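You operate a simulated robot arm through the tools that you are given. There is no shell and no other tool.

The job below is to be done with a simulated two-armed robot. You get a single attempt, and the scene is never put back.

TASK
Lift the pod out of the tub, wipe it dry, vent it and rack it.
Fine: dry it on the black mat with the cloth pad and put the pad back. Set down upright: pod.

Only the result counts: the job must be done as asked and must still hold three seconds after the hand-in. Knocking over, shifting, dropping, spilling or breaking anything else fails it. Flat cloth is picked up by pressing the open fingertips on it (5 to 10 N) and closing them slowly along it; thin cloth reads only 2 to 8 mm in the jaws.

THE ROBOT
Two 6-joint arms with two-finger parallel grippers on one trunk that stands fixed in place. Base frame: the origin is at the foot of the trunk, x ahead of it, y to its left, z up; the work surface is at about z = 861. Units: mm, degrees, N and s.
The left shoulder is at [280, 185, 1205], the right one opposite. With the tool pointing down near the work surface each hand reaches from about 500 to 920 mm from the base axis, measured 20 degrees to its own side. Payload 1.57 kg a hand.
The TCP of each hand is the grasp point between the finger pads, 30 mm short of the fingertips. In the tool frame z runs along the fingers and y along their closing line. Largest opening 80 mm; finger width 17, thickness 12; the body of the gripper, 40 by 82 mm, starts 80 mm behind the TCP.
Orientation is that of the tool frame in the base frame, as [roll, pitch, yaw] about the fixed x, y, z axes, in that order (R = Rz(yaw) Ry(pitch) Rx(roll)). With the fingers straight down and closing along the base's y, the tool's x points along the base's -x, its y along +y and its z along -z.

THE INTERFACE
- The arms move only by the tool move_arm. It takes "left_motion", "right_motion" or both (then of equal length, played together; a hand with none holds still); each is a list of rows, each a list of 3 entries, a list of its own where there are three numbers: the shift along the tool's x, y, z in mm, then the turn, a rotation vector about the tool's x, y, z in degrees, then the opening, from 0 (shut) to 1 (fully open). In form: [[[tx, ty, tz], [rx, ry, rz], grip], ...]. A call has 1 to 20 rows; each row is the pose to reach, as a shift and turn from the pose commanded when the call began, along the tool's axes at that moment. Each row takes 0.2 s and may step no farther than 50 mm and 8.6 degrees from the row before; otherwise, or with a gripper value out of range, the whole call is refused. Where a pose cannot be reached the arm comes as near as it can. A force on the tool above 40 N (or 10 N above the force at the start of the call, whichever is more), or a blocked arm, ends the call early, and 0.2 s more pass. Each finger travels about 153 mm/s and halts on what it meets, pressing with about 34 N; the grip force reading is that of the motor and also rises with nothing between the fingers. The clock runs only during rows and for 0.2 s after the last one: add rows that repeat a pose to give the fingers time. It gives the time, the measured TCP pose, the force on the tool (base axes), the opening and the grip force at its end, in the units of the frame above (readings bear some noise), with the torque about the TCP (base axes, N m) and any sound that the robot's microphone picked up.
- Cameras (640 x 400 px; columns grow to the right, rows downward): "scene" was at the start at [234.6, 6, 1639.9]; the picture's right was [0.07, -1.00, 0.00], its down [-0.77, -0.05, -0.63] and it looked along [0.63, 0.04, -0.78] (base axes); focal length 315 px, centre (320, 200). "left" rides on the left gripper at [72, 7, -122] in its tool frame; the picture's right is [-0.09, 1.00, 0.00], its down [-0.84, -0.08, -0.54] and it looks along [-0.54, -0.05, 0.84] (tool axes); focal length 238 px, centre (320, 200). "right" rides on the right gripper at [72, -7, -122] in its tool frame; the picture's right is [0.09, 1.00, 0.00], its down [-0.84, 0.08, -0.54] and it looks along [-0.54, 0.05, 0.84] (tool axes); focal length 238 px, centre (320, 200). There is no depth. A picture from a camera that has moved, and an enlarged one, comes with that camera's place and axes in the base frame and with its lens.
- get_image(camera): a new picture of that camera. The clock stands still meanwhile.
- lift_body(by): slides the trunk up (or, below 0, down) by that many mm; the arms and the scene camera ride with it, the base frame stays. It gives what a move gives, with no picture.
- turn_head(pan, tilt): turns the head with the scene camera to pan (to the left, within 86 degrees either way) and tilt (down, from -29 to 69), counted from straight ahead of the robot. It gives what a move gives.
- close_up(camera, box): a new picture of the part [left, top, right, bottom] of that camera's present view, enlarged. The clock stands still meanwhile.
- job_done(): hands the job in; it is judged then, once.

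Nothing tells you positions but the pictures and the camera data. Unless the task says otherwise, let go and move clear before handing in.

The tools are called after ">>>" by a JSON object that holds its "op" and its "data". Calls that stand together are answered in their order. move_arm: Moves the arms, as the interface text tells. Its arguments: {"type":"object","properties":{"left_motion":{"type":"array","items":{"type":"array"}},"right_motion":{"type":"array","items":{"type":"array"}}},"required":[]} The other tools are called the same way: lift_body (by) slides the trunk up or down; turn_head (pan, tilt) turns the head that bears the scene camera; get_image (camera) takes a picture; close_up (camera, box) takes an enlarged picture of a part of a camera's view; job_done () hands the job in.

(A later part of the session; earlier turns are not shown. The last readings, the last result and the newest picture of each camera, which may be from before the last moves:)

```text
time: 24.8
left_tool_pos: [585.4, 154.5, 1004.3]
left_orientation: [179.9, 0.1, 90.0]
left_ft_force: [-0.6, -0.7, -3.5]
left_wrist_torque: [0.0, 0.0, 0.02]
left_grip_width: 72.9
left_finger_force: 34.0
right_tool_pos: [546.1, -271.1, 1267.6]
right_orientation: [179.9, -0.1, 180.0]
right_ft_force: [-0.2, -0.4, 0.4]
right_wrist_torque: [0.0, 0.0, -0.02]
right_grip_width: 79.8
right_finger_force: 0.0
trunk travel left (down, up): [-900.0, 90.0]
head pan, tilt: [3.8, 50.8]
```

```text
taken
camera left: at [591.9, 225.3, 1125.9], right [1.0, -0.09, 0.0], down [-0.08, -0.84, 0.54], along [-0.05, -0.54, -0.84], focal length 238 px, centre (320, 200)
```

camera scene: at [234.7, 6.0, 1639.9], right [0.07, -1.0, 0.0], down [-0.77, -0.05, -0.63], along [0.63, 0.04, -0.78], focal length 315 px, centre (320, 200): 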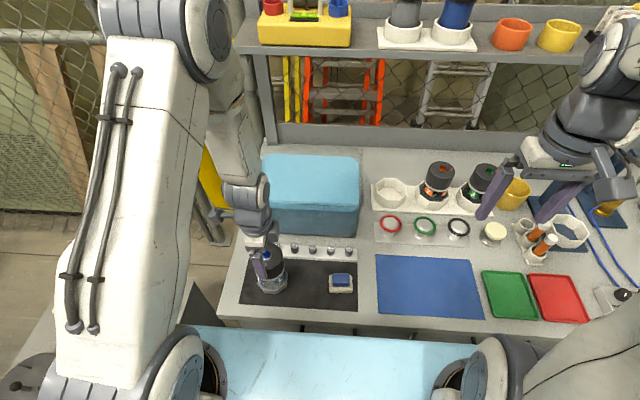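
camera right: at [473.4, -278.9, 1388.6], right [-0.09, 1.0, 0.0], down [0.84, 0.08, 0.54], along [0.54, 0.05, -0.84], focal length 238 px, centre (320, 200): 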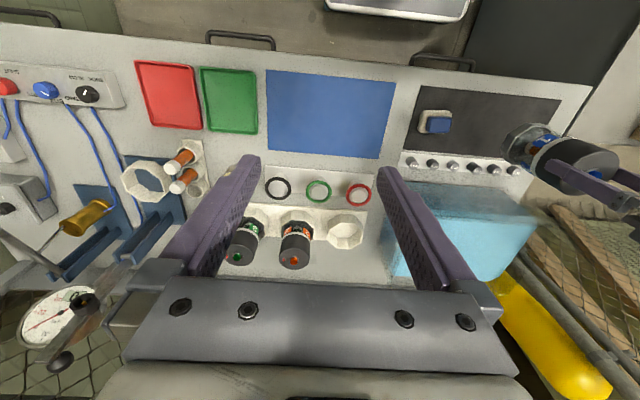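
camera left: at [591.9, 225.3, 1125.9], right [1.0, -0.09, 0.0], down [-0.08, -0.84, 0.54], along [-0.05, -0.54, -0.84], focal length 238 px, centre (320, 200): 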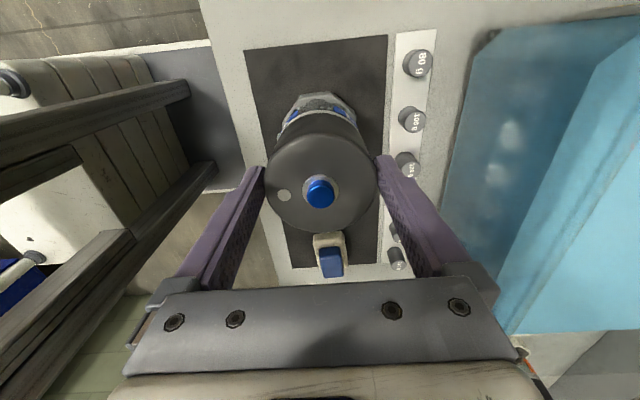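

The left hand turned as planned with the pod over the mat. I let it touch down lightly and then bring the right hand toward the pad.

>>> {"op": "move_arm", "data": {"left_motion": [[[0, 0, 1], [0, 0, 0], 0.8], [[0, 0, 1], [0, 0, 0], 0.8]]}}

>>> {"op": "close_up", "data": {"camera": "scene", "box": [230, 215, 350, 315]}}

```text
time: 25.4
left_tool_pos: [585.8, 154.2, 1004.0]
left_orientation: [-180.0, 0.0, 90.0]
left_ft_force: [-0.8, -0.2, -4.6]
left_wrist_torque: [-0.01, 0.01, 0.0]
left_grip_width: 73.1
left_finger_force: 34.3
right_tool_pos: [544.5, -270.4, 1267.4]
right_orientation: [180.0, 0.0, 180.0]
right_ft_force: [0.2, 0.9, 0.4]
right_wrist_torque: [0.0, 0.03, -0.04]
right_grip_width: 80.0
right_finger_force: 0.1
trunk travel left (down, up): [-900.0, 90.0]
head pan, tilt: [3.8, 50.8]
```

```text
4.00 times, centred on (290, 265) of scene
camera zoom: at [234.8, 6.0, 1639.9], right [0.07, -1.0, 0.0], down [-0.77, -0.05, -0.63], along [0.63, 0.04, -0.78], focal length 1261 px, centre (440, -60)
```

zoom: 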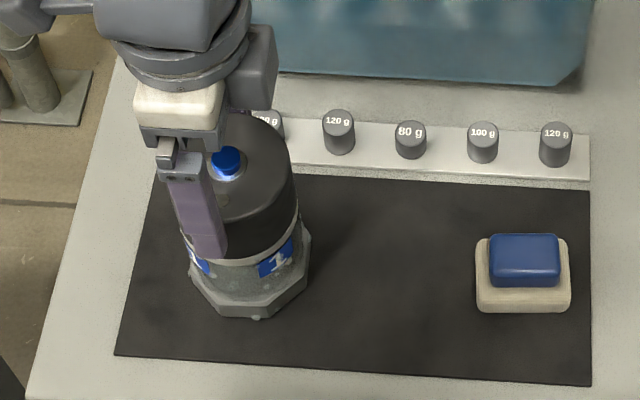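

>>> {"op": "move_arm", "data": {"left_motion": [[[0, 0, 1], [0, 0, 0], 0.8], [[0, 0, 1], [0, 0, 0], 0.8]]}}

```text
time: 26.0
left_tool_pos: [585.2, 155.0, 1001.9]
left_orientation: [179.9, 0.0, 89.9]
left_ft_force: [-1.9, -0.5, 2.8]
left_wrist_torque: [-0.33, 0.19, 0.0]
left_grip_width: 73.1
left_finger_force: 33.4
right_tool_pos: [545.3, -271.8, 1266.8]
right_orientation: [-180.0, 0.0, -180.0]
right_ft_force: [-0.4, -0.2, 1.3]
right_wrist_torque: [-0.05, -0.02, 0.03]
right_grip_width: 80.0
right_finger_force: 0.0
trunk travel left (down, up): [-900.0, 90.0]
head pan, tilt: [3.8, 50.8]
```

The pod now rests lightly on the mat (about 3 N). Next the right hand goes above the pad, turning 90° so the fingers close along x.

>>> {"op": "move_arm", "data": {"right_motion": [[[-4, 20, 10], [0, 0, -5], 1], [[-8, 45, 25], [0, 0, -13], 1], [[-12, 70, 42], [0, 0, -21], 1], [[-16, 95, 60], [0, 0, -29], 1], [[-20, 120, 78], [0, 0, -37], 1], [[-24, 145, 96], [0, 0, -45], 1], [[-28, 170, 114], [0, 0, -53], 1], [[-32, 195, 132], [0, 0, -61], 1], [[-36, 218, 148], [0, 0, -69], 1], [[-39, 235, 160], [0, 0, -77], 1], [[-40, 243, 165], [0, 0, -84], 1], [[-40, 246, 167], [0, 0, -90], 1], [[-40, 246, 167], [0, 0, -90], 1]]}}

>>> {"op": "get_image", "data": {"camera": "right"}}

>>> {"op": "get_image", "data": {"camera": "scene"}}

```text
time: 28.8
left_tool_pos: [585.8, 156.0, 1001.2]
left_orientation: [-179.9, 0.0, 90.0]
left_ft_force: [-2.2, 0.1, 3.9]
left_wrist_torque: [0.01, 0.12, -0.02]
left_grip_width: 73.1
left_finger_force: 34.3
right_tool_pos: [585.7, -25.7, 1100.2]
right_orientation: [180.0, 0.0, -89.9]
right_ft_force: [0.7, 0.4, -0.7]
right_wrist_torque: [0.01, -0.01, 0.01]
right_grip_width: 80.3
right_finger_force: 0.0
trunk travel left (down, up): [-900.0, 90.0]
head pan, tilt: [3.8, 50.8]
```

```text
taken
camera right: at [592.1, -97.5, 1221.9], right [-1.0, -0.09, 0.0], down [-0.08, 0.84, 0.54], along [-0.05, 0.54, -0.84], focal length 238 px, centre (320, 200)
```

right: 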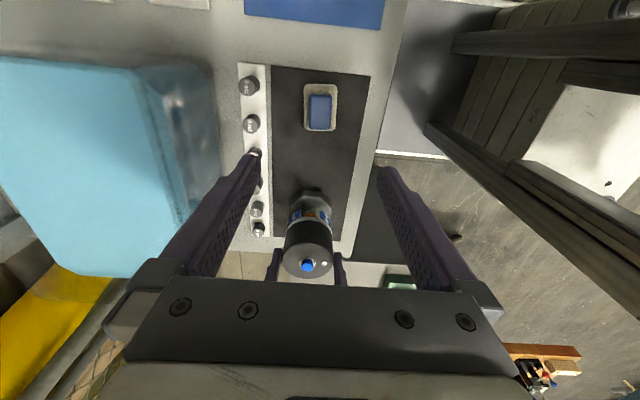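

```text
taken
camera scene: at [234.4, 6.0, 1639.9], right [0.07, -1.0, 0.0], down [-0.77, -0.05, -0.63], along [0.63, 0.04, -0.78], focal length 315 px, centre (320, 200)
```

scene: 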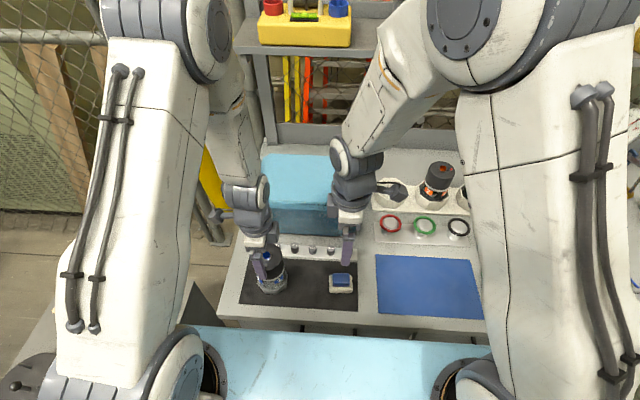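

>>> {"op": "close_up", "data": {"camera": "right", "box": [280, 70, 360, 145]}}

>>> {"op": "close_up", "data": {"camera": "right", "box": [265, 170, 365, 290]}}

>>> {"op": "close_up", "data": {"camera": "scene", "box": [300, 230, 380, 300]}}

```text
5.33 times, centred on (320, 108) of right
camera zoom: at [592.1, -97.5, 1221.9], right [-1.0, -0.09, 0.0], down [-0.08, 0.84, 0.54], along [-0.05, 0.54, -0.84], focal length 1271 px, centre (320, 693)
```

zoom: 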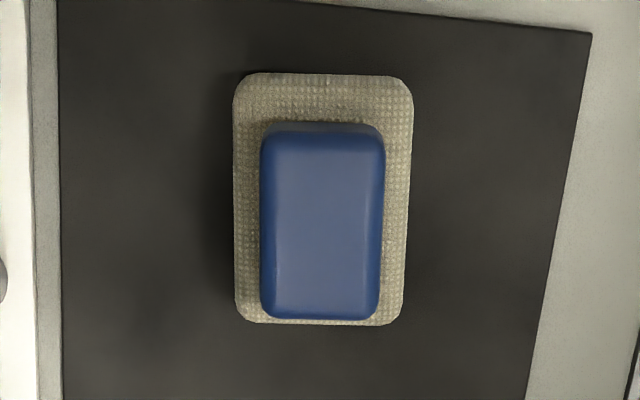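

```text
3.33 times, centred on (315, 230) of right
camera zoom: at [592.1, -97.5, 1221.9], right [-1.0, -0.09, 0.0], down [-0.08, 0.84, 0.54], along [-0.05, 0.54, -0.84], focal length 794 px, centre (337, 100)
```

zoom: 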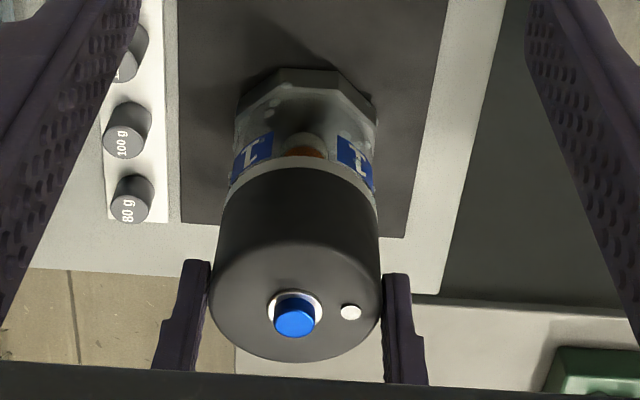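

```text
5.71 times, centred on (340, 265) of scene
camera zoom: at [234.4, 6.0, 1639.9], right [0.07, -1.0, 0.0], down [-0.77, -0.05, -0.63], along [0.63, 0.04, -0.78], focal length 1801 px, centre (206, -171)
```

zoom: 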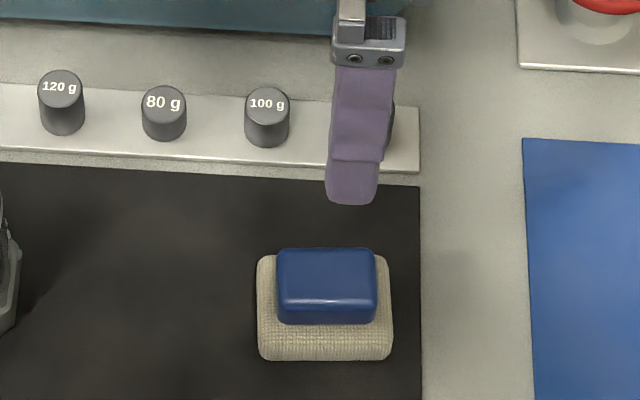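

The pad is centred at about (585.5, −26): cream cloth 45 × 60 × 20 mm with a blue handle 30 × 44 mm on it, top near z 903. I lower the open right hand around the handle.

>>> {"op": "move_arm", "data": {"right_motion": [[[0, 0, 40], [0, 0, 0], 1], [[0, 0, 80], [0, 0, 0], 1], [[0, 0, 120], [0, 0, 0], 1], [[0, 0, 150], [0, 0, 0], 1], [[0, 0, 170], [0, 0, 0], 1], [[0, 0, 180], [0, 0, 0], 1], [[0, 0, 180], [0, 0, 0], 1]]}}

>>> {"op": "get_image", "data": {"camera": "right"}}

>>> {"op": "close_up", "data": {"camera": "scene", "box": [300, 230, 380, 300]}}

```text
time: 30.4
left_tool_pos: [586.9, 155.4, 1001.8]
left_orientation: [-180.0, 0.0, 89.9]
left_ft_force: [-2.4, 0.6, 2.5]
left_wrist_torque: [-0.01, 0.22, -0.01]
left_grip_width: 73.0
left_finger_force: 33.5
right_tool_pos: [584.6, -25.1, 919.7]
right_orientation: [-180.0, -0.1, -90.0]
right_ft_force: [0.5, -0.1, 0.4]
right_wrist_torque: [0.0, 0.01, -0.02]
right_grip_width: 80.0
right_finger_force: 0.0
trunk travel left (down, up): [-900.0, 90.0]
head pan, tilt: [3.8, 50.8]
```

```text
taken
camera right: at [591.8, -97.2, 1041.1], right [-1.0, -0.09, 0.0], down [-0.08, 0.84, 0.54], along [-0.05, 0.54, -0.84], focal length 238 px, centre (320, 200)
```

right: 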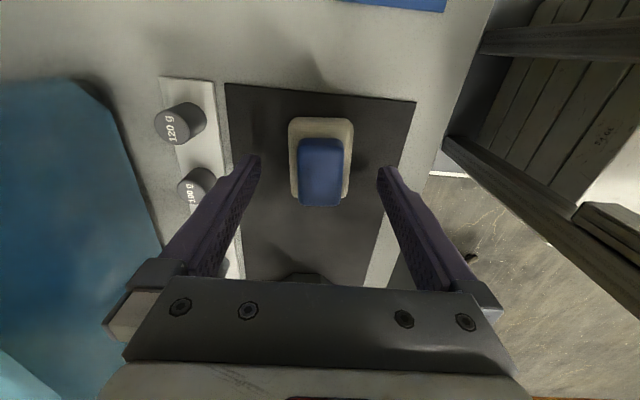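

```text
5.71 times, centred on (340, 265) of scene
camera zoom: at [234.4, 6.0, 1639.9], right [0.07, -1.0, 0.0], down [-0.77, -0.05, -0.63], along [0.63, 0.04, -0.78], focal length 1801 px, centre (206, -171)
```

zoom: 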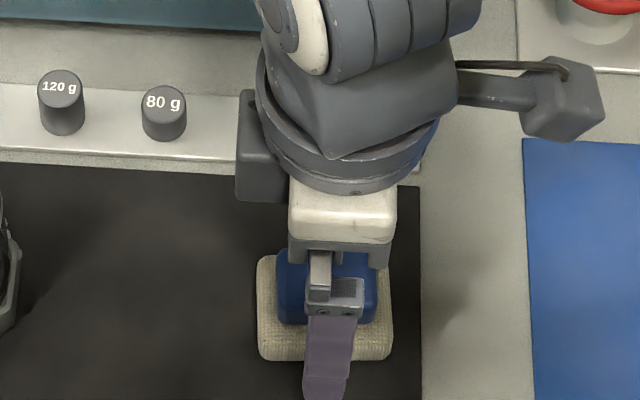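

The handle is centred between the fingers. I go down a few more millimetres and close slowly.

>>> {"op": "move_arm", "data": {"right_motion": [[[0, 0, 3], [0, 0, 0], 1], [[0, 0, 5], [0, 0, 0], 0.85], [[0, 0, 5], [0, 0, 0], 0.65], [[0, 0, 5], [0, 0, 0], 0.5], [[0, 0, 5], [0, 0, 0], 0.42], [[0, 0, 5], [0, 0, 0], 0.36], [[0, 0, 5], [0, 0, 0], 0.3], [[0, 0, 5], [0, 0, 0], 0.25], [[0, 0, 5], [0, 0, 0], 0.25]]}}

>>> {"op": "get_image", "data": {"camera": "right"}}

```text
time: 32.4
left_tool_pos: [587.0, 154.0, 1001.1]
left_orientation: [179.9, 0.0, 90.0]
left_ft_force: [-1.9, 0.7, 3.5]
left_wrist_torque: [0.02, 0.11, 0.0]
left_grip_width: 73.2
left_finger_force: 34.1
right_tool_pos: [585.2, -25.8, 916.1]
right_orientation: [-180.0, 0.1, -90.1]
right_ft_force: [1.1, -0.7, -0.1]
right_wrist_torque: [0.02, -0.02, 0.01]
right_grip_width: 29.0
right_finger_force: 34.2
trunk travel left (down, up): [-900.0, 90.0]
head pan, tilt: [3.8, 50.8]
```

```text
taken
camera right: at [592.2, -97.6, 1036.9], right [-1.0, -0.09, 0.0], down [-0.08, 0.84, 0.54], along [-0.05, 0.54, -0.84], focal length 238 px, centre (320, 200)
```

right: 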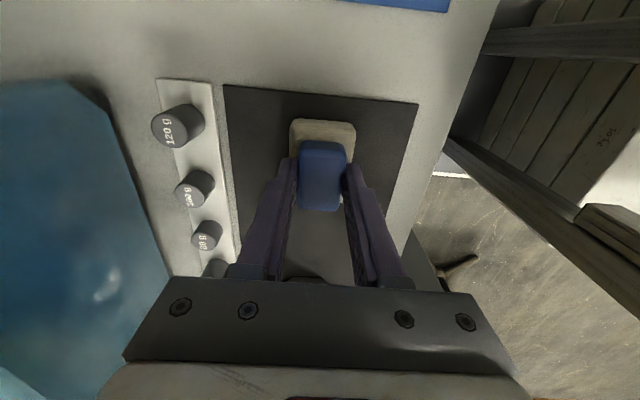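

The pad's handle is gripped (29 mm). I lift it, tilt the hand 45° so its wrist stays away from the left hand, and bring the cloth edge near the pod's glass.

>>> {"op": "move_arm", "data": {"right_motion": [[[0, 0, -10], [0, 0, 0], 0.25], [[0, 0, -25], [0, 0, 0], 0.25], [[-5, 0, -40], [0, -7, 0], 0.25], [[-15, 0, -50], [0, -15, 0], 0.25], [[-27, 0, -52], [0, -23, 0], 0.25], [[-40, 0, -52], [0, -31, 0], 0.25], [[-52, 0, -50], [0, -39, 0], 0.25], [[-60, 0, -47], [0, -45, 0], 0.25], [[-65, 0, -45], [0, -45, 0], 0.25], [[-65, 0, -45], [0, -45, 0], 0.25]]}}

>>> {"op": "close_up", "data": {"camera": "scene", "box": [230, 205, 390, 315]}}

>>> {"op": "get_image", "data": {"camera": "right"}}

>>> {"op": "get_image", "data": {"camera": "left"}}

```text
time: 34.6
left_tool_pos: [585.0, 154.9, 1001.3]
left_orientation: [180.0, 0.0, 89.9]
left_ft_force: [-0.1, 0.7, 3.9]
left_wrist_torque: [0.04, 0.08, -0.01]
left_grip_width: 73.1
left_finger_force: 34.0
right_tool_pos: [638.1, 46.2, 983.1]
right_orientation: [179.3, 44.8, -90.3]
right_ft_force: [-0.5, 0.1, -1.0]
right_wrist_torque: [-0.02, 0.0, -0.03]
right_grip_width: 29.0
right_finger_force: 33.7
right hand out of reach, approached as far as the arm can: row 3, 4, 5, 6, 7, 8, 9, 10
trunk travel left (down, up): [-900.0, 90.0]
head pan, tilt: [3.8, 50.8]
```

```text
3.64 times, centred on (310, 260) of scene
camera zoom: at [234.5, 6.0, 1639.9], right [0.07, -1.0, 0.0], down [-0.77, -0.05, -0.63], along [0.63, 0.04, -0.78], focal length 1146 px, centre (356, -18)
```

zoom: 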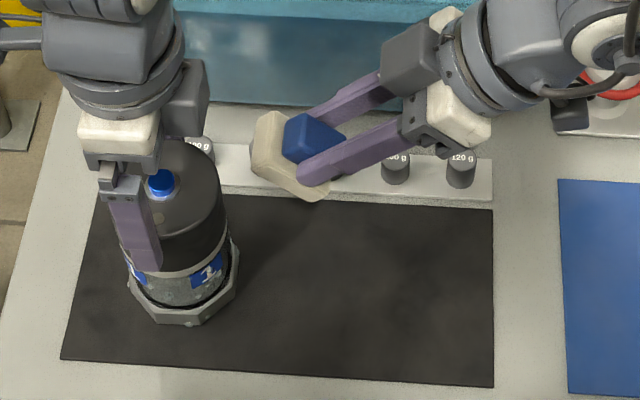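

```text
taken
camera right: at [645.0, -91.4, 1018.2], right [-1.0, -0.07, -0.06], down [-0.07, 0.21, 0.98], along [-0.05, 0.98, -0.21], focal length 238 px, centre (320, 200)
```

right: 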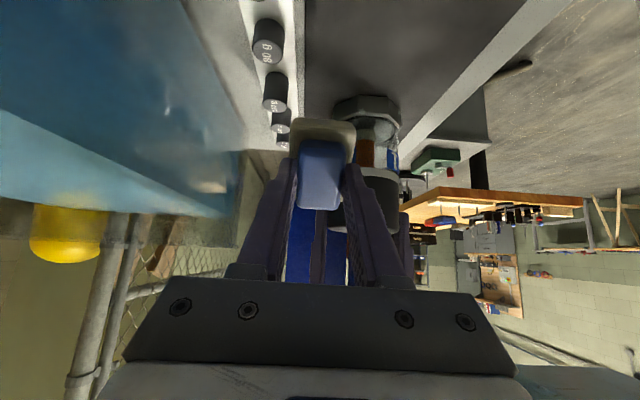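

```text
taken
camera left: at [592.0, 226.0, 1123.8], right [1.0, -0.09, 0.0], down [-0.08, -0.84, 0.54], along [-0.05, -0.54, -0.84], focal length 238 px, centre (320, 200)
```

left: 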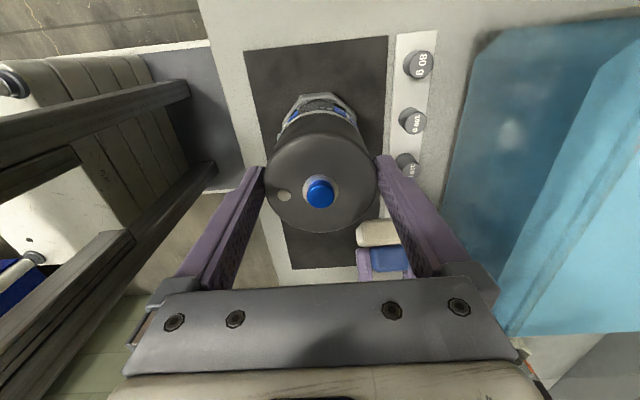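

The wrist can't tilt that way here with the camera underneath (the hand ended at x 638 instead of 586). I'll go back to straight-down and turn the hand around so the camera is on the upper side when tilted.

>>> {"op": "move_arm", "data": {"right_motion": [[[2, 0, -9], [0, 6, 0], 0.25], [[4, 0, -20], [0, 14, 0], 0.25], [[7, 0, -32], [0, 22, 0], 0.25], [[11, 0, -45], [0, 30, 0], 0.25], [[14, 0, -60], [0, 38, 0], 0.25], [[17.7, 0, -74.2], [0, 45, 0], 0.25], [[17.7, 0, -74.2], [0, 45, 0], 0.25]]}}

```text
time: 36.2
left_tool_pos: [585.8, 155.6, 1001.9]
left_orientation: [-179.9, 0.0, 90.0]
left_ft_force: [-0.9, 0.6, 4.1]
left_wrist_torque: [-0.01, 0.14, 0.03]
left_grip_width: 72.9
left_finger_force: 34.2
right_tool_pos: [635.2, -23.1, 1020.7]
right_orientation: [-179.8, 0.1, -90.0]
right_ft_force: [0.5, -0.4, -0.9]
right_wrist_torque: [0.03, 0.0, 0.02]
right_grip_width: 28.9
right_finger_force: 33.9
trunk travel left (down, up): [-900.0, 90.0]
head pan, tilt: [3.8, 50.8]
```

>>> {"op": "move_arm", "data": {"right_motion": [[[3, 5, 0], [0, 0, 8.2], 0.25], [[6, 10, 0], [0, 0, 16.4], 0.25], [[9, 15, 0], [0, 0, 24.6], 0.25], [[12, 20, 0], [0, 0, 32.8], 0.25], [[15, 25, 0], [0, 0, 41], 0.25], [[18, 30, 0], [0, 0, 49.2], 0.25], [[21, 35, 0], [0, 0, 57.4], 0.25], [[24, 40, 0], [0, 0, 65.6], 0.25], [[27, 45, 0], [0, 0, 73.8], 0.25], [[27, 45, 0], [0, 0, 82], 0.25], [[27, 45, 0], [0, 0, 90], 0.25]]}}

>>> {"op": "move_arm", "data": {"right_motion": [[[0, 0, 0], [0, 0, 8.2], 0.25], [[0, 0, 0], [0, 0, 16.4], 0.25], [[0, 0, 0], [0, 0, 24.6], 0.25], [[0, 0, 0], [0, 0, 32.8], 0.25], [[0, 0, 0], [0, 0, 41], 0.25], [[0, 0, 0], [0, 0, 49.2], 0.25], [[0, 0, 0], [0, 0, 57.4], 0.25], [[0, 0, 0], [0, 0, 65.6], 0.25], [[0, 0, 0], [0, 0, 73.8], 0.25], [[0, 0, 0], [0, 0, 82], 0.25], [[0, 0, 0], [0, 0, 90], 0.25], [[0, 0, 0], [0, 0, 90], 0.25]]}}

>>> {"op": "get_image", "data": {"camera": "scene"}}

>>> {"op": "get_image", "data": {"camera": "right"}}

```text
time: 38.6
left_tool_pos: [585.4, 155.0, 1002.0]
left_orientation: [179.9, 0.0, 90.0]
left_ft_force: [-0.3, -0.8, 3.1]
left_wrist_torque: [-0.03, 0.14, -0.04]
left_grip_width: 73.2
left_finger_force: 34.1
right_tool_pos: [590.8, -49.9, 1020.7]
right_orientation: [-180.0, -0.1, 179.8]
right_ft_force: [0.5, 0.5, -0.7]
right_wrist_torque: [0.02, -0.01, 0.0]
right_grip_width: 28.8
right_finger_force: 33.6
trunk travel left (down, up): [-900.0, 90.0]
head pan, tilt: [3.8, 50.8]
```

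```text
time: 41.2
left_tool_pos: [586.1, 154.3, 1002.7]
left_orientation: [180.0, 0.0, 90.0]
left_ft_force: [0.3, 0.7, 2.8]
left_wrist_torque: [-0.03, -0.02, -0.01]
left_grip_width: 72.9
left_finger_force: 33.7
right_tool_pos: [590.7, -50.9, 1022.0]
right_orientation: [-179.9, 0.0, 89.9]
right_ft_force: [-0.1, 0.9, -1.1]
right_wrist_torque: [-0.01, -0.01, -0.02]
right_grip_width: 29.1
right_finger_force: 34.1
trunk travel left (down, up): [-900.0, 90.0]
head pan, tilt: [3.8, 50.8]
```

```text
taken
camera scene: at [234.5, 6.0, 1639.9], right [0.07, -1.0, 0.0], down [-0.77, -0.05, -0.63], along [0.63, 0.04, -0.78], focal length 315 px, centre (320, 200)
```

scene: 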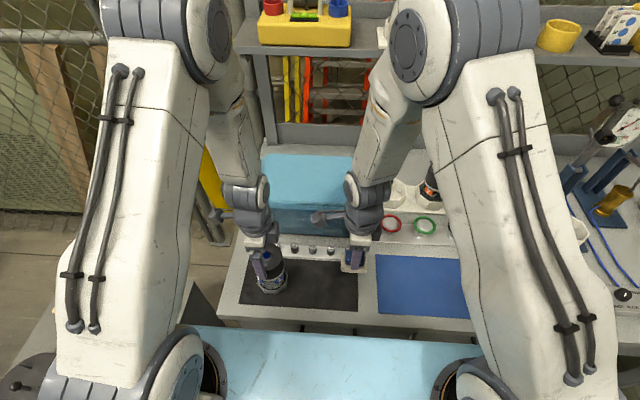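

```text
taken
camera right: at [584.9, 21.1, 1143.1], right [1.0, 0.09, 0.0], down [0.08, -0.84, 0.54], along [0.05, -0.54, -0.84], focal length 238 px, centre (320, 200)
```

right: 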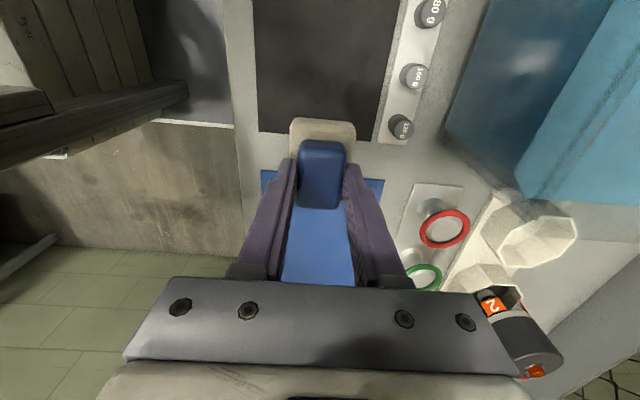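

Now the camera is on the +y side. I tilt the hand 45° toward the pod, with the camera going up.

>>> {"op": "move_arm", "data": {"right_motion": [[[5, 0, 5], [0, 6, 0], 0.25], [[15, -1, 15], [0, 13, 0], 0.25], [[27, -2, 26], [0, 20, 0], 0.25], [[40, -3, 38], [0, 27, 0], 0.25], [[53, -4, 48], [0, 34, 0], 0.25], [[65, -5, 56], [0, 40, 0], 0.25], [[75, -5, 62], [0, 45, 0], 0.25], [[75, -5, 62], [0, 45, 0], 0.25]]}}

>>> {"op": "close_up", "data": {"camera": "scene", "box": [230, 205, 390, 315]}}

>>> {"op": "get_image", "data": {"camera": "right"}}

```text
time: 43.0
left_tool_pos: [585.6, 155.7, 1001.8]
left_orientation: [-180.0, 0.0, 90.0]
left_ft_force: [0.6, 0.6, 3.1]
left_wrist_torque: [-0.05, 0.0, 0.0]
left_grip_width: 72.8
left_finger_force: 34.1
right_tool_pos: [586.0, 26.7, 960.1]
right_orientation: [180.0, -45.0, 90.1]
right_ft_force: [-0.5, -0.5, -0.7]
right_wrist_torque: [-0.02, 0.0, -0.01]
right_grip_width: 28.8
right_finger_force: 34.0
right hand out of reach, approached as far as the arm can: row 2
trunk travel left (down, up): [-900.0, 90.0]
head pan, tilt: [3.8, 50.8]
```

```text
3.64 times, centred on (310, 260) of scene
camera zoom: at [234.5, 6.0, 1639.9], right [0.07, -1.0, 0.0], down [-0.77, -0.05, -0.63], along [0.63, 0.04, -0.78], focal length 1146 px, centre (356, -18)
```

zoom: 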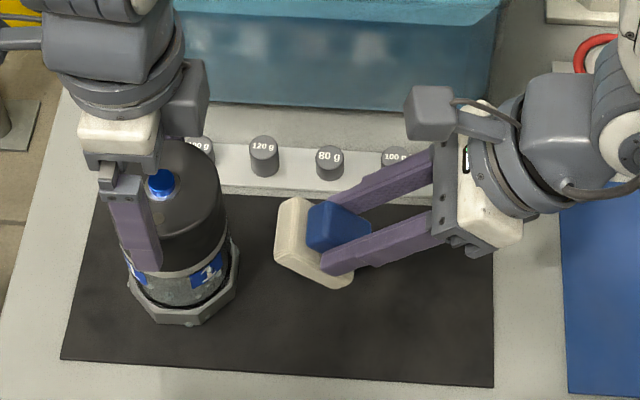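

```text
taken
camera right: at [578.8, -10.2, 1096.8], right [1.0, 0.06, 0.07], down [0.08, -0.97, -0.21], along [0.05, 0.21, -0.98], focal length 238 px, centre (320, 200)
```

right: 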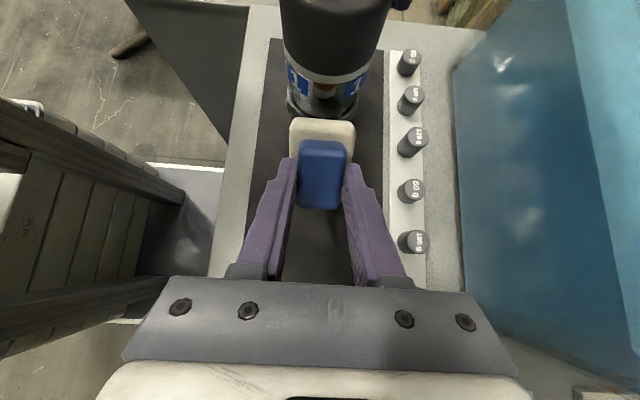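

This orientation works: the cloth's lower edge points at the pod, and the right camera looks straight at it. I approach to just short of the glass.

>>> {"op": "move_arm", "data": {"right_motion": [[[0, 0, 15], [0, 0, 0], 0.25], [[-0.7, 0, 30], [0, 0, 0], 0.25], [[-1.4, 0, 41], [0, 0, 0], 0.25], [[-1.4, 0, 41], [0, 0, 0], 0.25]]}}

>>> {"op": "get_image", "data": {"camera": "right"}}

>>> {"op": "close_up", "data": {"camera": "scene", "box": [230, 215, 350, 305]}}

```text
time: 44.0
left_tool_pos: [586.1, 155.4, 1002.2]
left_orientation: [180.0, 0.0, 90.0]
left_ft_force: [0.7, 0.8, 3.1]
left_wrist_torque: [0.02, 0.0, -0.01]
left_grip_width: 73.3
left_finger_force: 34.2
right_tool_pos: [587.1, 52.5, 929.8]
right_orientation: [179.9, -45.1, 90.0]
right_ft_force: [0.0, -0.2, -0.4]
right_wrist_torque: [-0.02, -0.01, 0.02]
right_grip_width: 28.9
right_finger_force: 34.3
trunk travel left (down, up): [-900.0, 90.0]
head pan, tilt: [3.8, 50.8]
```

```text
taken
camera right: at [579.5, 17.7, 1066.3], right [1.0, 0.07, 0.07], down [0.08, -0.97, -0.21], along [0.05, 0.21, -0.98], focal length 238 px, centre (320, 200)
```

right: 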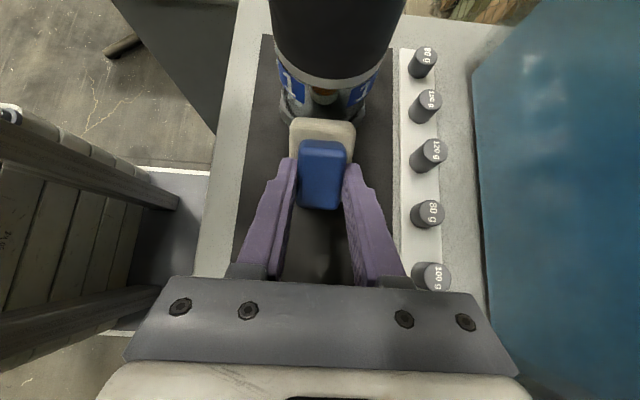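

```text
4.44 times, centred on (290, 260) of scene
camera zoom: at [234.5, 6.0, 1639.9], right [0.07, -1.0, 0.0], down [-0.77, -0.05, -0.63], along [0.63, 0.04, -0.78], focal length 1401 px, centre (453, -67)
```

zoom: 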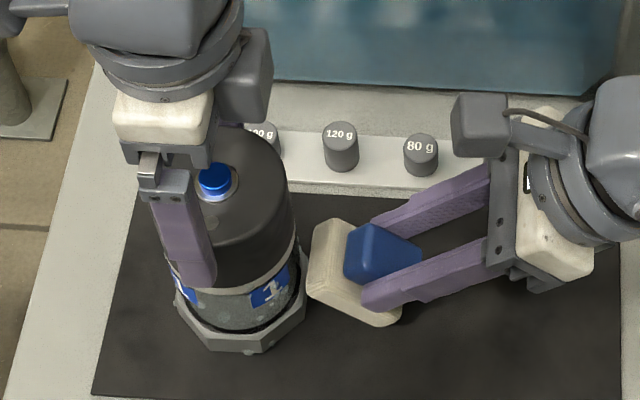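

>>> {"op": "close_up", "data": {"camera": "scene", "box": [256, 265, 306, 305]}}

>>> {"op": "close_up", "data": {"camera": "right", "box": [265, 60, 385, 160]}}

>>> {"op": "move_arm", "data": {"right_motion": [[[1.4, 0, 1.4], [0, 0, 0], 0.25], [[2.8, 0, 2.8], [0, 0, 0], 0.25], [[4.2, 0, 4.2], [0, 0, 0], 0.25], [[4.9, 0, 4.9], [0, 0, 0], 0.25]]}}

```text
10.00 times, centred on (281, 285) of scene
camera zoom: at [234.5, 6.0, 1639.9], right [0.07, -1.0, 0.0], down [-0.77, -0.05, -0.63], along [0.63, 0.04, -0.78], focal length 3152 px, centre (710, -650)
```

zoom: 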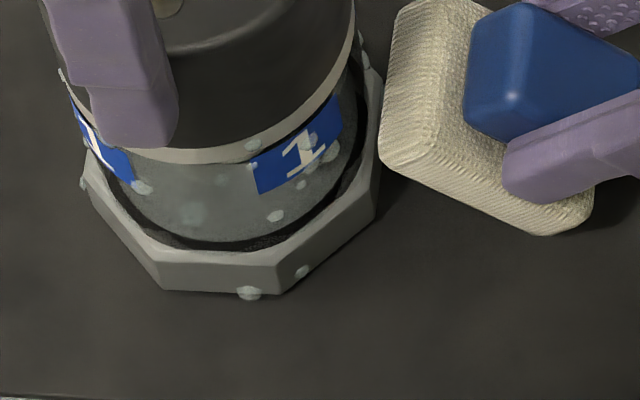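

```text
4.00 times, centred on (325, 110) of right
camera zoom: at [579.5, 17.7, 1066.3], right [1.0, 0.07, 0.07], down [0.08, -0.97, -0.21], along [0.05, 0.21, -0.98], focal length 953 px, centre (300, 560)
```

zoom: 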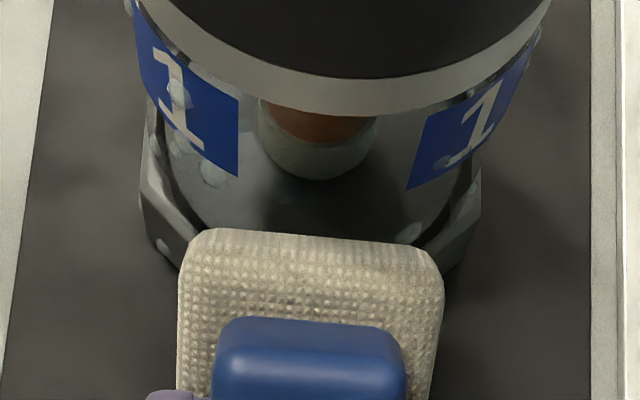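

```text
time: 45.0
left_tool_pos: [585.5, 155.4, 1001.5]
left_orientation: [-180.0, 0.1, 90.0]
left_ft_force: [2.2, 20.3, 1.7]
left_wrist_torque: [1.11, -0.22, -0.03]
left_grip_width: 73.0
left_finger_force: 34.7
right_tool_pos: [585.2, 58.3, 929.5]
right_orientation: [-179.7, -44.9, 89.8]
right_ft_force: [-1.8, -30.7, 7.2]
right_wrist_torque: [-0.15, 0.06, 0.27]
right_grip_width: 29.2
right_finger_force: 34.0
trunk travel left (down, up): [-900.0, 90.0]
head pan, tilt: [3.8, 50.8]
```

The cloth meets the glass with 31 N; I ease off to around 10 N and then turn the pod against the cloth as a test.

>>> {"op": "move_arm", "data": {"right_motion": [[[-0.8, 0, -0.8], [0, 0, 0], 0.25], [[-0.8, 0, -0.8], [0, 0, 0], 0.25]]}}

>>> {"op": "close_up", "data": {"camera": "right", "box": [265, 60, 385, 160]}}

```text
time: 45.6
left_tool_pos: [586.8, 155.1, 1001.9]
left_orientation: [180.0, -0.1, 90.0]
left_ft_force: [1.6, 17.2, 5.3]
left_wrist_torque: [0.91, -0.19, 0.0]
left_grip_width: 73.1
left_finger_force: 34.1
right_tool_pos: [585.2, 57.8, 927.5]
right_orientation: [-179.9, -44.9, 89.9]
right_ft_force: [0.1, -23.6, -1.9]
right_wrist_torque: [-0.52, -0.03, 0.1]
right_grip_width: 29.0
right_finger_force: 34.1
trunk travel left (down, up): [-900.0, 90.0]
head pan, tilt: [3.8, 50.8]
```

```text
4.00 times, centred on (325, 110) of right
camera zoom: at [579.2, 22.7, 1065.8], right [1.0, 0.07, 0.06], down [0.08, -0.98, -0.21], along [0.05, 0.21, -0.98], focal length 953 px, centre (300, 560)
```

zoom: 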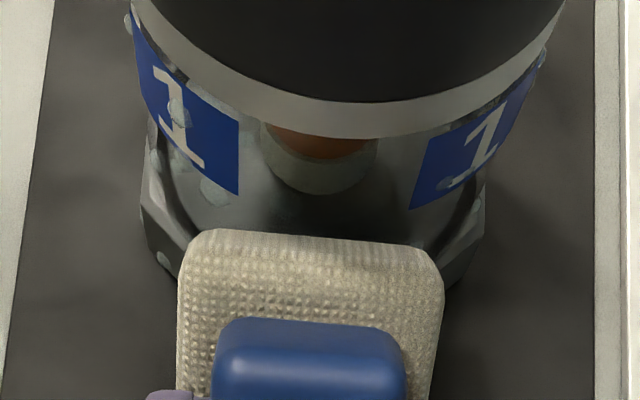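

>>> {"op": "move_arm", "data": {"right_motion": [[[-0.8, 0, -0.8], [0, 0, 0], 0.25], [[-0.8, 0, -0.8], [0, 0, 0], 0.25]]}}

```text
time: 46.2
left_tool_pos: [585.7, 155.3, 1000.3]
left_orientation: [-180.0, 0.0, 90.0]
left_ft_force: [0.6, 9.8, 8.0]
left_wrist_torque: [0.22, 0.0, -0.04]
left_grip_width: 72.9
left_finger_force: 34.1
right_tool_pos: [584.7, 57.9, 930.2]
right_orientation: [-179.9, -45.1, 90.1]
right_ft_force: [-0.4, -11.9, -5.9]
right_wrist_torque: [-0.51, -0.01, 0.06]
right_grip_width: 28.9
right_finger_force: 33.9
trunk travel left (down, up): [-900.0, 90.0]
head pan, tilt: [3.8, 50.8]
```

Now about 12 N. I turn the pod ±48° against the cloth.

>>> {"op": "move_arm", "data": {"left_motion": [[[0, 0, 0], [0, 0, -8], 0.8], [[0, 0, 0], [0, 0, -16], 0.8], [[0, 0, 0], [0, 0, -24], 0.8], [[0, 0, 0], [0, 0, -32], 0.8], [[0, 0, 0], [0, 0, -40], 0.8], [[0, 0, 0], [0, 0, -48], 0.8], [[0, 0, 0], [0, 0, -40], 0.8], [[0, 0, 0], [0, 0, -32], 0.8], [[0, 0, 0], [0, 0, -24], 0.8], [[0, 0, 0], [0, 0, -16], 0.8], [[0, 0, 0], [0, 0, -8], 0.8], [[0, 0, 0], [0, 0, 0], 0.8]]}}

>>> {"op": "close_up", "data": {"camera": "right", "box": [265, 60, 385, 160]}}

>>> {"op": "close_up", "data": {"camera": "scene", "box": [256, 265, 306, 305]}}

```text
time: 48.8
left_tool_pos: [586.1, 153.2, 1000.5]
left_orientation: [179.9, 0.0, 89.8]
left_ft_force: [4.2, -0.2, 4.5]
left_wrist_torque: [-0.21, -0.28, 0.1]
left_grip_width: 73.0
left_finger_force: 33.6
right_tool_pos: [586.4, 58.1, 929.9]
right_orientation: [180.0, -45.0, 90.0]
right_ft_force: [-0.8, -3.2, -0.4]
right_wrist_torque: [0.0, 0.0, 0.08]
right_grip_width: 29.1
right_finger_force: 34.4
trunk travel left (down, up): [-900.0, 90.0]
head pan, tilt: [3.8, 50.8]
```

```text
4.00 times, centred on (325, 110) of right
camera zoom: at [579.5, 22.0, 1066.7], right [1.0, 0.06, 0.07], down [0.08, -0.97, -0.21], along [0.05, 0.21, -0.98], focal length 953 px, centre (300, 560)
```

zoom: 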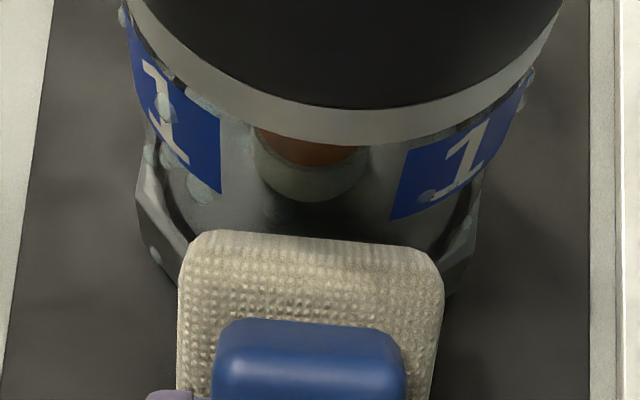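

```text
10.00 times, centred on (281, 285) of scene
camera zoom: at [234.7, 5.7, 1639.9], right [0.07, -1.0, 0.0], down [-0.77, -0.05, -0.63], along [0.63, 0.04, -0.78], focal length 3152 px, centre (710, -650)
```

zoom: 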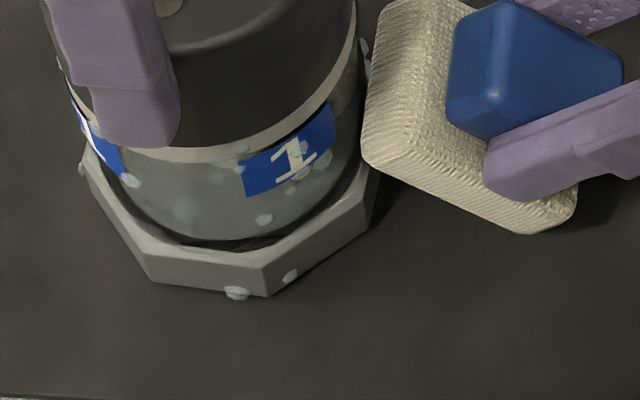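

The droplets that I can see are still there, and the pod seems to have turned a few degrees in the grip. I back the cloth off and bring a group of droplets to face it, to see the effect directly.

>>> {"op": "move_arm", "data": {"left_motion": [[[0, 0, 0], [0, 0, 0], 0.8], [[0, 0, 0], [0, 0, -8], 0.8], [[0, 0, 0], [0, 0, -16], 0.8], [[0, 0, 0], [0, 0, -24], 0.8], [[0, 0, 0], [0, 0, -32], 0.8], [[0, 0, 0], [0, 0, -36], 0.8], [[0, 0, 0], [0, 0, -36], 0.8]], "right_motion": [[[-10, 0, -10], [0, 0, 0], 0.25], [[-14, 0, -14], [0, 0, 0], 0.25], [[-14, 0, -14], [0, 0, 0], 0.25], [[-14, 0, -14], [0, 0, 0], 0.25], [[-14, 0, -14], [0, 0, 0], 0.25], [[-14, 0, -14], [0, 0, 0], 0.25], [[-14, 0, -14], [0, 0, 0], 0.25]]}}

>>> {"op": "close_up", "data": {"camera": "right", "box": [265, 40, 385, 140]}}

>>> {"op": "close_up", "data": {"camera": "scene", "box": [250, 235, 330, 305]}}

```text
time: 50.4
left_tool_pos: [584.8, 155.0, 999.9]
left_orientation: [-180.0, 0.0, 126.2]
left_ft_force: [-0.8, -0.5, 15.5]
left_wrist_torque: [-0.12, 0.12, 0.08]
left_grip_width: 73.0
left_finger_force: 34.1
right_tool_pos: [585.7, 38.5, 929.8]
right_orientation: [179.9, -44.9, 89.9]
right_ft_force: [0.4, 0.0, -0.5]
right_wrist_torque: [-0.01, 0.02, 0.0]
right_grip_width: 28.7
right_finger_force: 33.9
trunk travel left (down, up): [-900.0, 90.0]
head pan, tilt: [3.8, 50.8]
```

```text
4.00 times, centred on (325, 90) of right
camera zoom: at [579.7, 2.2, 1066.4], right [1.0, 0.07, 0.07], down [0.08, -0.97, -0.21], along [0.05, 0.21, -0.98], focal length 953 px, centre (300, 640)
```

zoom: 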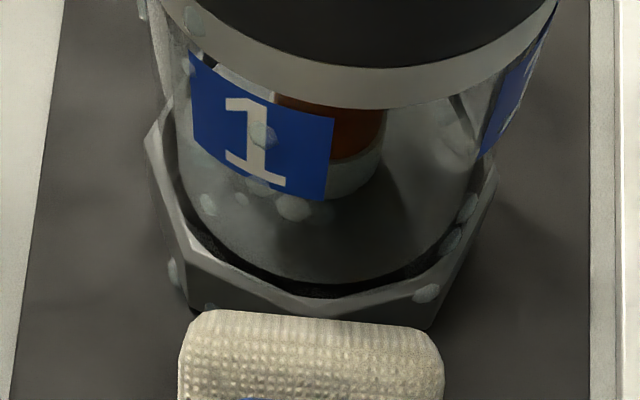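

```text
5.71 times, centred on (290, 270) of scene
camera zoom: at [234.0, 5.6, 1640.1], right [0.07, -1.0, 0.0], down [-0.77, -0.05, -0.63], along [0.63, 0.04, -0.78], focal length 1801 px, centre (491, -200)
```

zoom: 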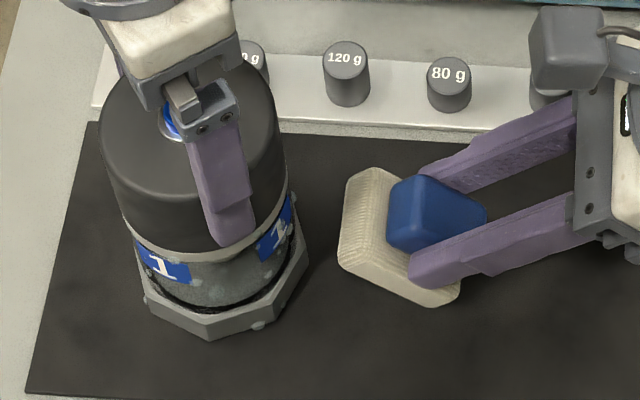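

The droplets sit at z ≈ 906 and 926, above and below the line I wiped, so I need up-and-down strokes. I'll press in at this azimuth and stroke vertically.

>>> {"op": "move_arm", "data": {"left_motion": [[[0, 0, -0.8], [0, 0, 0], 0.8], [[0, 0, -0.8], [0, 0, 0], 0.8], [[0, 0, -0.8], [0, 0, 0], 0.8], [[0, 0, -0.8], [0, 0, 0], 0.8]], "right_motion": [[[6, 0, 12], [0, 0, 0], 0.25], [[9.5, 0, 16.5], [0, 0, 0], 0.25], [[10, 0, 17], [0, 0, 0], 0.25], [[10, 0, 17], [0, 0, 0], 0.25]]}}

```text
time: 51.4
left_tool_pos: [584.4, 155.8, 1000.4]
left_orientation: [179.9, 0.0, 125.9]
left_ft_force: [-1.8, -3.2, -0.5]
left_wrist_torque: [-0.28, 0.18, 0.0]
left_grip_width: 73.1
left_finger_force: 34.2
right_tool_pos: [585.9, 57.7, 924.5]
right_orientation: [180.0, -45.0, 89.9]
right_ft_force: [0.2, -0.3, -0.5]
right_wrist_torque: [-0.05, 0.01, -0.01]
right_grip_width: 29.0
right_finger_force: 34.5
trunk travel left (down, up): [-900.0, 90.0]
head pan, tilt: [3.8, 50.8]
```

>>> {"op": "move_arm", "data": {"right_motion": [[[0.9, 0, 0.9], [0, 0, 0], 0.25], [[1.8, 0, 1.8], [0, 0, 0], 0.25], [[1.8, 0, 1.8], [0, 0, 0], 0.25]]}}

>>> {"op": "close_up", "data": {"camera": "right", "box": [265, 60, 385, 160]}}

```text
time: 52.2
left_tool_pos: [585.5, 155.5, 1002.9]
left_orientation: [-180.0, 0.1, 126.0]
left_ft_force: [0.1, 1.7, -1.5]
left_wrist_torque: [0.09, 0.09, 0.01]
left_grip_width: 73.0
left_finger_force: 33.5
right_tool_pos: [586.1, 59.8, 924.6]
right_orientation: [-180.0, -45.0, 89.9]
right_ft_force: [0.8, -1.6, -0.7]
right_wrist_torque: [-0.05, -0.01, -0.07]
right_grip_width: 28.6
right_finger_force: 33.4
trunk travel left (down, up): [-900.0, 90.0]
head pan, tilt: [3.8, 50.8]
```

```text
4.00 times, centred on (325, 110) of right
camera zoom: at [579.5, 23.1, 1061.3], right [1.0, 0.06, 0.07], down [0.08, -0.97, -0.21], along [0.05, 0.21, -0.98], focal length 953 px, centre (300, 560)
```

zoom: 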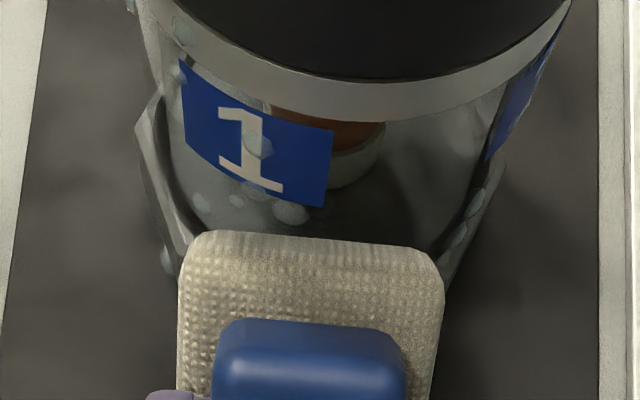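

Light touch now (about 2 N). I press ~1.3 mm more and stroke up and down.

>>> {"op": "move_arm", "data": {"right_motion": [[[0.9, 0, 0.9], [0, 0, 0], 0.25], [[3.0, 0, -1.2], [0, 0, 0], 0.25], [[5.1, 0, -3.3], [0, 0, 0], 0.25], [[7.3, 0, -5.5], [0, 0, 0], 0.25], [[9.4, 0, -7.6], [0, 0, 0], 0.25], [[11.5, 0, -9.7], [0, 0, 0], 0.25], [[13.6, 0, -11.8], [0, 0, 0], 0.25], [[15, 0, -13.2], [0, 0, 0], 0.25], [[13.6, 0, -11.8], [0, 0, 0], 0.25], [[11.5, 0, -9.7], [0, 0, 0], 0.25], [[9.4, 0, -7.6], [0, 0, 0], 0.25], [[7.3, 0, -5.5], [0, 0, 0], 0.25], [[5.1, 0, -3.3], [0, 0, 0], 0.25], [[3.0, 0, -1.2], [0, 0, 0], 0.25], [[0.9, 0, 0.9], [0, 0, 0], 0.25]]}}

>>> {"op": "close_up", "data": {"camera": "right", "box": [265, 60, 385, 160]}}

```text
time: 55.4
left_tool_pos: [585.6, 154.3, 1001.5]
left_orientation: [-179.9, 0.0, 126.0]
left_ft_force: [-1.0, 4.2, -1.5]
left_wrist_torque: [0.19, 0.07, -0.03]
left_grip_width: 73.3
left_finger_force: 34.1
right_tool_pos: [584.9, 58.9, 924.6]
right_orientation: [-180.0, -45.0, 90.0]
right_ft_force: [0.1, -7.4, 2.6]
right_wrist_torque: [0.07, -0.02, -0.08]
right_grip_width: 28.8
right_finger_force: 33.7
trunk travel left (down, up): [-900.0, 90.0]
head pan, tilt: [3.8, 50.8]
```

```text
4.00 times, centred on (325, 110) of right
camera zoom: at [579.4, 24.3, 1061.4], right [1.0, 0.07, 0.07], down [0.08, -0.97, -0.21], along [0.05, 0.21, -0.98], focal length 953 px, centre (300, 560)
```

zoom: 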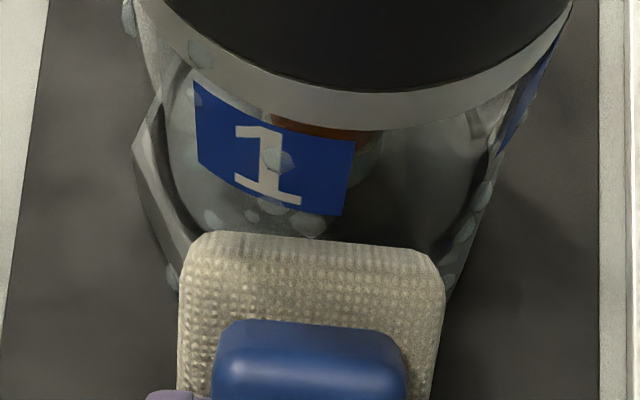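

The droplets in view were slightly off the actual contact line. I'll bring one droplet exactly to the contact line and stroke right over it as a clean test.

>>> {"op": "move_arm", "data": {"left_motion": [[[0, 0, 0], [0, 0, 0], 0.8], [[0, 0, 0], [0, 0, -6], 0.8], [[0, 0, 0], [0, 0, -12], 0.8], [[0, 0, 0], [0, 0, -12], 0.8], [[0, 0, 0], [0, 0, -12], 0.8], [[0, 0, 0], [0, 0, -12], 0.8]], "right_motion": [[[-4.5, 0, -4.5], [0, 0, 0], 0.25], [[-1.5, 0, -11], [0, 0, 0], 0.25], [[1.8, 0, -11], [0, 0, 0], 0.25], [[4.2, 0, -8.6], [0, 0, 0], 0.25], [[6.4, 0, -6.4], [0, 0, 0], 0.25], [[6.4, 0, -6.4], [0, 0, 0], 0.25]]}}

>>> {"op": "close_up", "data": {"camera": "right", "box": [265, 60, 385, 160]}}

```text
time: 56.8
left_tool_pos: [586.3, 154.4, 1001.4]
left_orientation: [180.0, -0.2, 138.1]
left_ft_force: [1.9, 10.1, -0.7]
left_wrist_torque: [0.63, -0.25, 0.0]
left_grip_width: 73.2
left_finger_force: 34.1
right_tool_pos: [585.7, 58.9, 932.4]
right_orientation: [-179.8, -44.8, 89.9]
right_ft_force: [-0.8, -12.8, 3.6]
right_wrist_torque: [-0.01, 0.0, 0.09]
right_grip_width: 29.1
right_finger_force: 34.3
trunk travel left (down, up): [-900.0, 90.0]
head pan, tilt: [3.8, 50.8]
```

```text
4.00 times, centred on (325, 110) of right
camera zoom: at [580.0, 24.1, 1070.3], right [1.0, 0.06, 0.06], down [0.08, -0.98, -0.21], along [0.05, 0.21, -0.98], focal length 953 px, centre (300, 560)
```

zoom: 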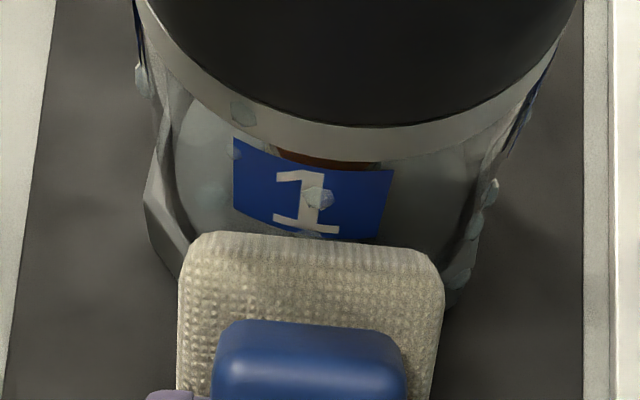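

The droplet is now straight in front of the cloth edge with 13 N contact. I stroke up over it.

>>> {"op": "move_arm", "data": {"right_motion": [[[1.4, 0, -1.4], [0, 0, 0], 0.25], [[2.8, 0, -2.8], [0, 0, 0], 0.25], [[4.2, 0, -4.2], [0, 0, 0], 0.25], [[5.6, 0, -5.6], [0, 0, 0], 0.25], [[7.0, 0, -7.0], [0, 0, 0], 0.25], [[8.4, 0, -8.4], [0, 0, 0], 0.25], [[8.4, 0, -8.4], [0, 0, 0], 0.25]]}}

>>> {"op": "close_up", "data": {"camera": "right", "box": [265, 60, 385, 160]}}

>>> {"op": "move_arm", "data": {"right_motion": [[[-1.4, 0, 1.4], [0, 0, 0], 0.25], [[-2.8, 0, 2.8], [0, 0, 0], 0.25], [[-4.2, 0, 4.2], [0, 0, 0], 0.25], [[-5.6, 0, 5.6], [0, 0, 0], 0.25], [[-7.0, 0, 7.0], [0, 0, 0], 0.25], [[-8.4, 0, 8.4], [0, 0, 0], 0.25], [[-8.4, 0, 8.4], [0, 0, 0], 0.25]]}}

>>> {"op": "close_up", "data": {"camera": "right", "box": [265, 60, 385, 160]}}

```text
time: 58.4
left_tool_pos: [585.4, 154.2, 1000.8]
left_orientation: [180.0, -0.1, 138.0]
left_ft_force: [0.4, 13.0, 1.9]
left_wrist_torque: [0.83, -0.11, 0.0]
left_grip_width: 73.1
left_finger_force: 34.2
right_tool_pos: [584.7, 60.0, 945.3]
right_orientation: [-180.0, -45.0, 90.0]
right_ft_force: [-0.4, -11.2, -4.8]
right_wrist_torque: [-0.43, -0.03, 0.12]
right_grip_width: 29.0
right_finger_force: 34.2
trunk travel left (down, up): [-900.0, 90.0]
head pan, tilt: [3.8, 50.8]
```

```text
4.00 times, centred on (325, 110) of right
camera zoom: at [578.8, 24.4, 1081.7], right [1.0, 0.07, 0.06], down [0.08, -0.97, -0.21], along [0.05, 0.21, -0.98], focal length 953 px, centre (300, 560)
```

zoom: 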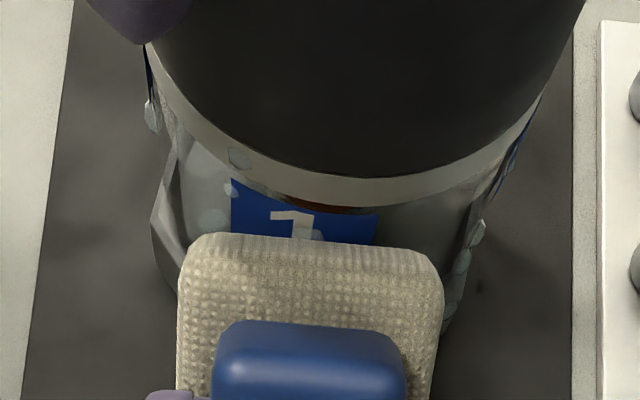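

```text
time: 60.0
left_tool_pos: [586.7, 154.4, 1001.8]
left_orientation: [-180.0, 0.0, 138.1]
left_ft_force: [2.4, 5.3, 1.4]
left_wrist_torque: [0.41, -0.32, 0.03]
left_grip_width: 73.1
left_finger_force: 34.0
right_tool_pos: [587.2, 60.3, 933.3]
right_orientation: [-179.9, -45.0, 90.1]
right_ft_force: [-0.6, -4.9, 1.9]
right_wrist_torque: [0.0, 0.0, 0.02]
right_grip_width: 29.1
right_finger_force: 34.0
trunk travel left (down, up): [-900.0, 90.0]
head pan, tilt: [3.8, 50.8]
```

```text
4.00 times, centred on (325, 110) of right
camera zoom: at [579.9, 24.4, 1070.7], right [1.0, 0.07, 0.07], down [0.08, -0.97, -0.21], along [0.05, 0.21, -0.98], focal length 953 px, centre (300, 560)
```

zoom: 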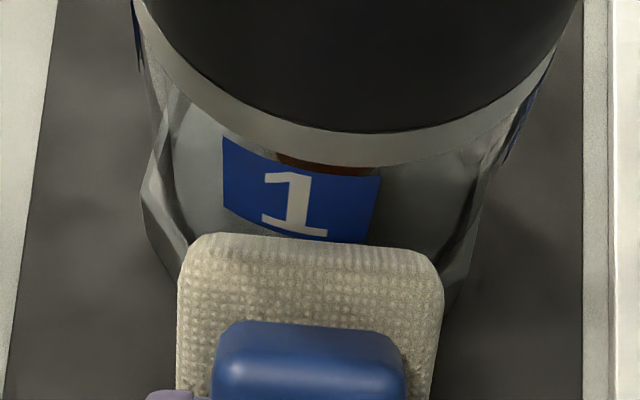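

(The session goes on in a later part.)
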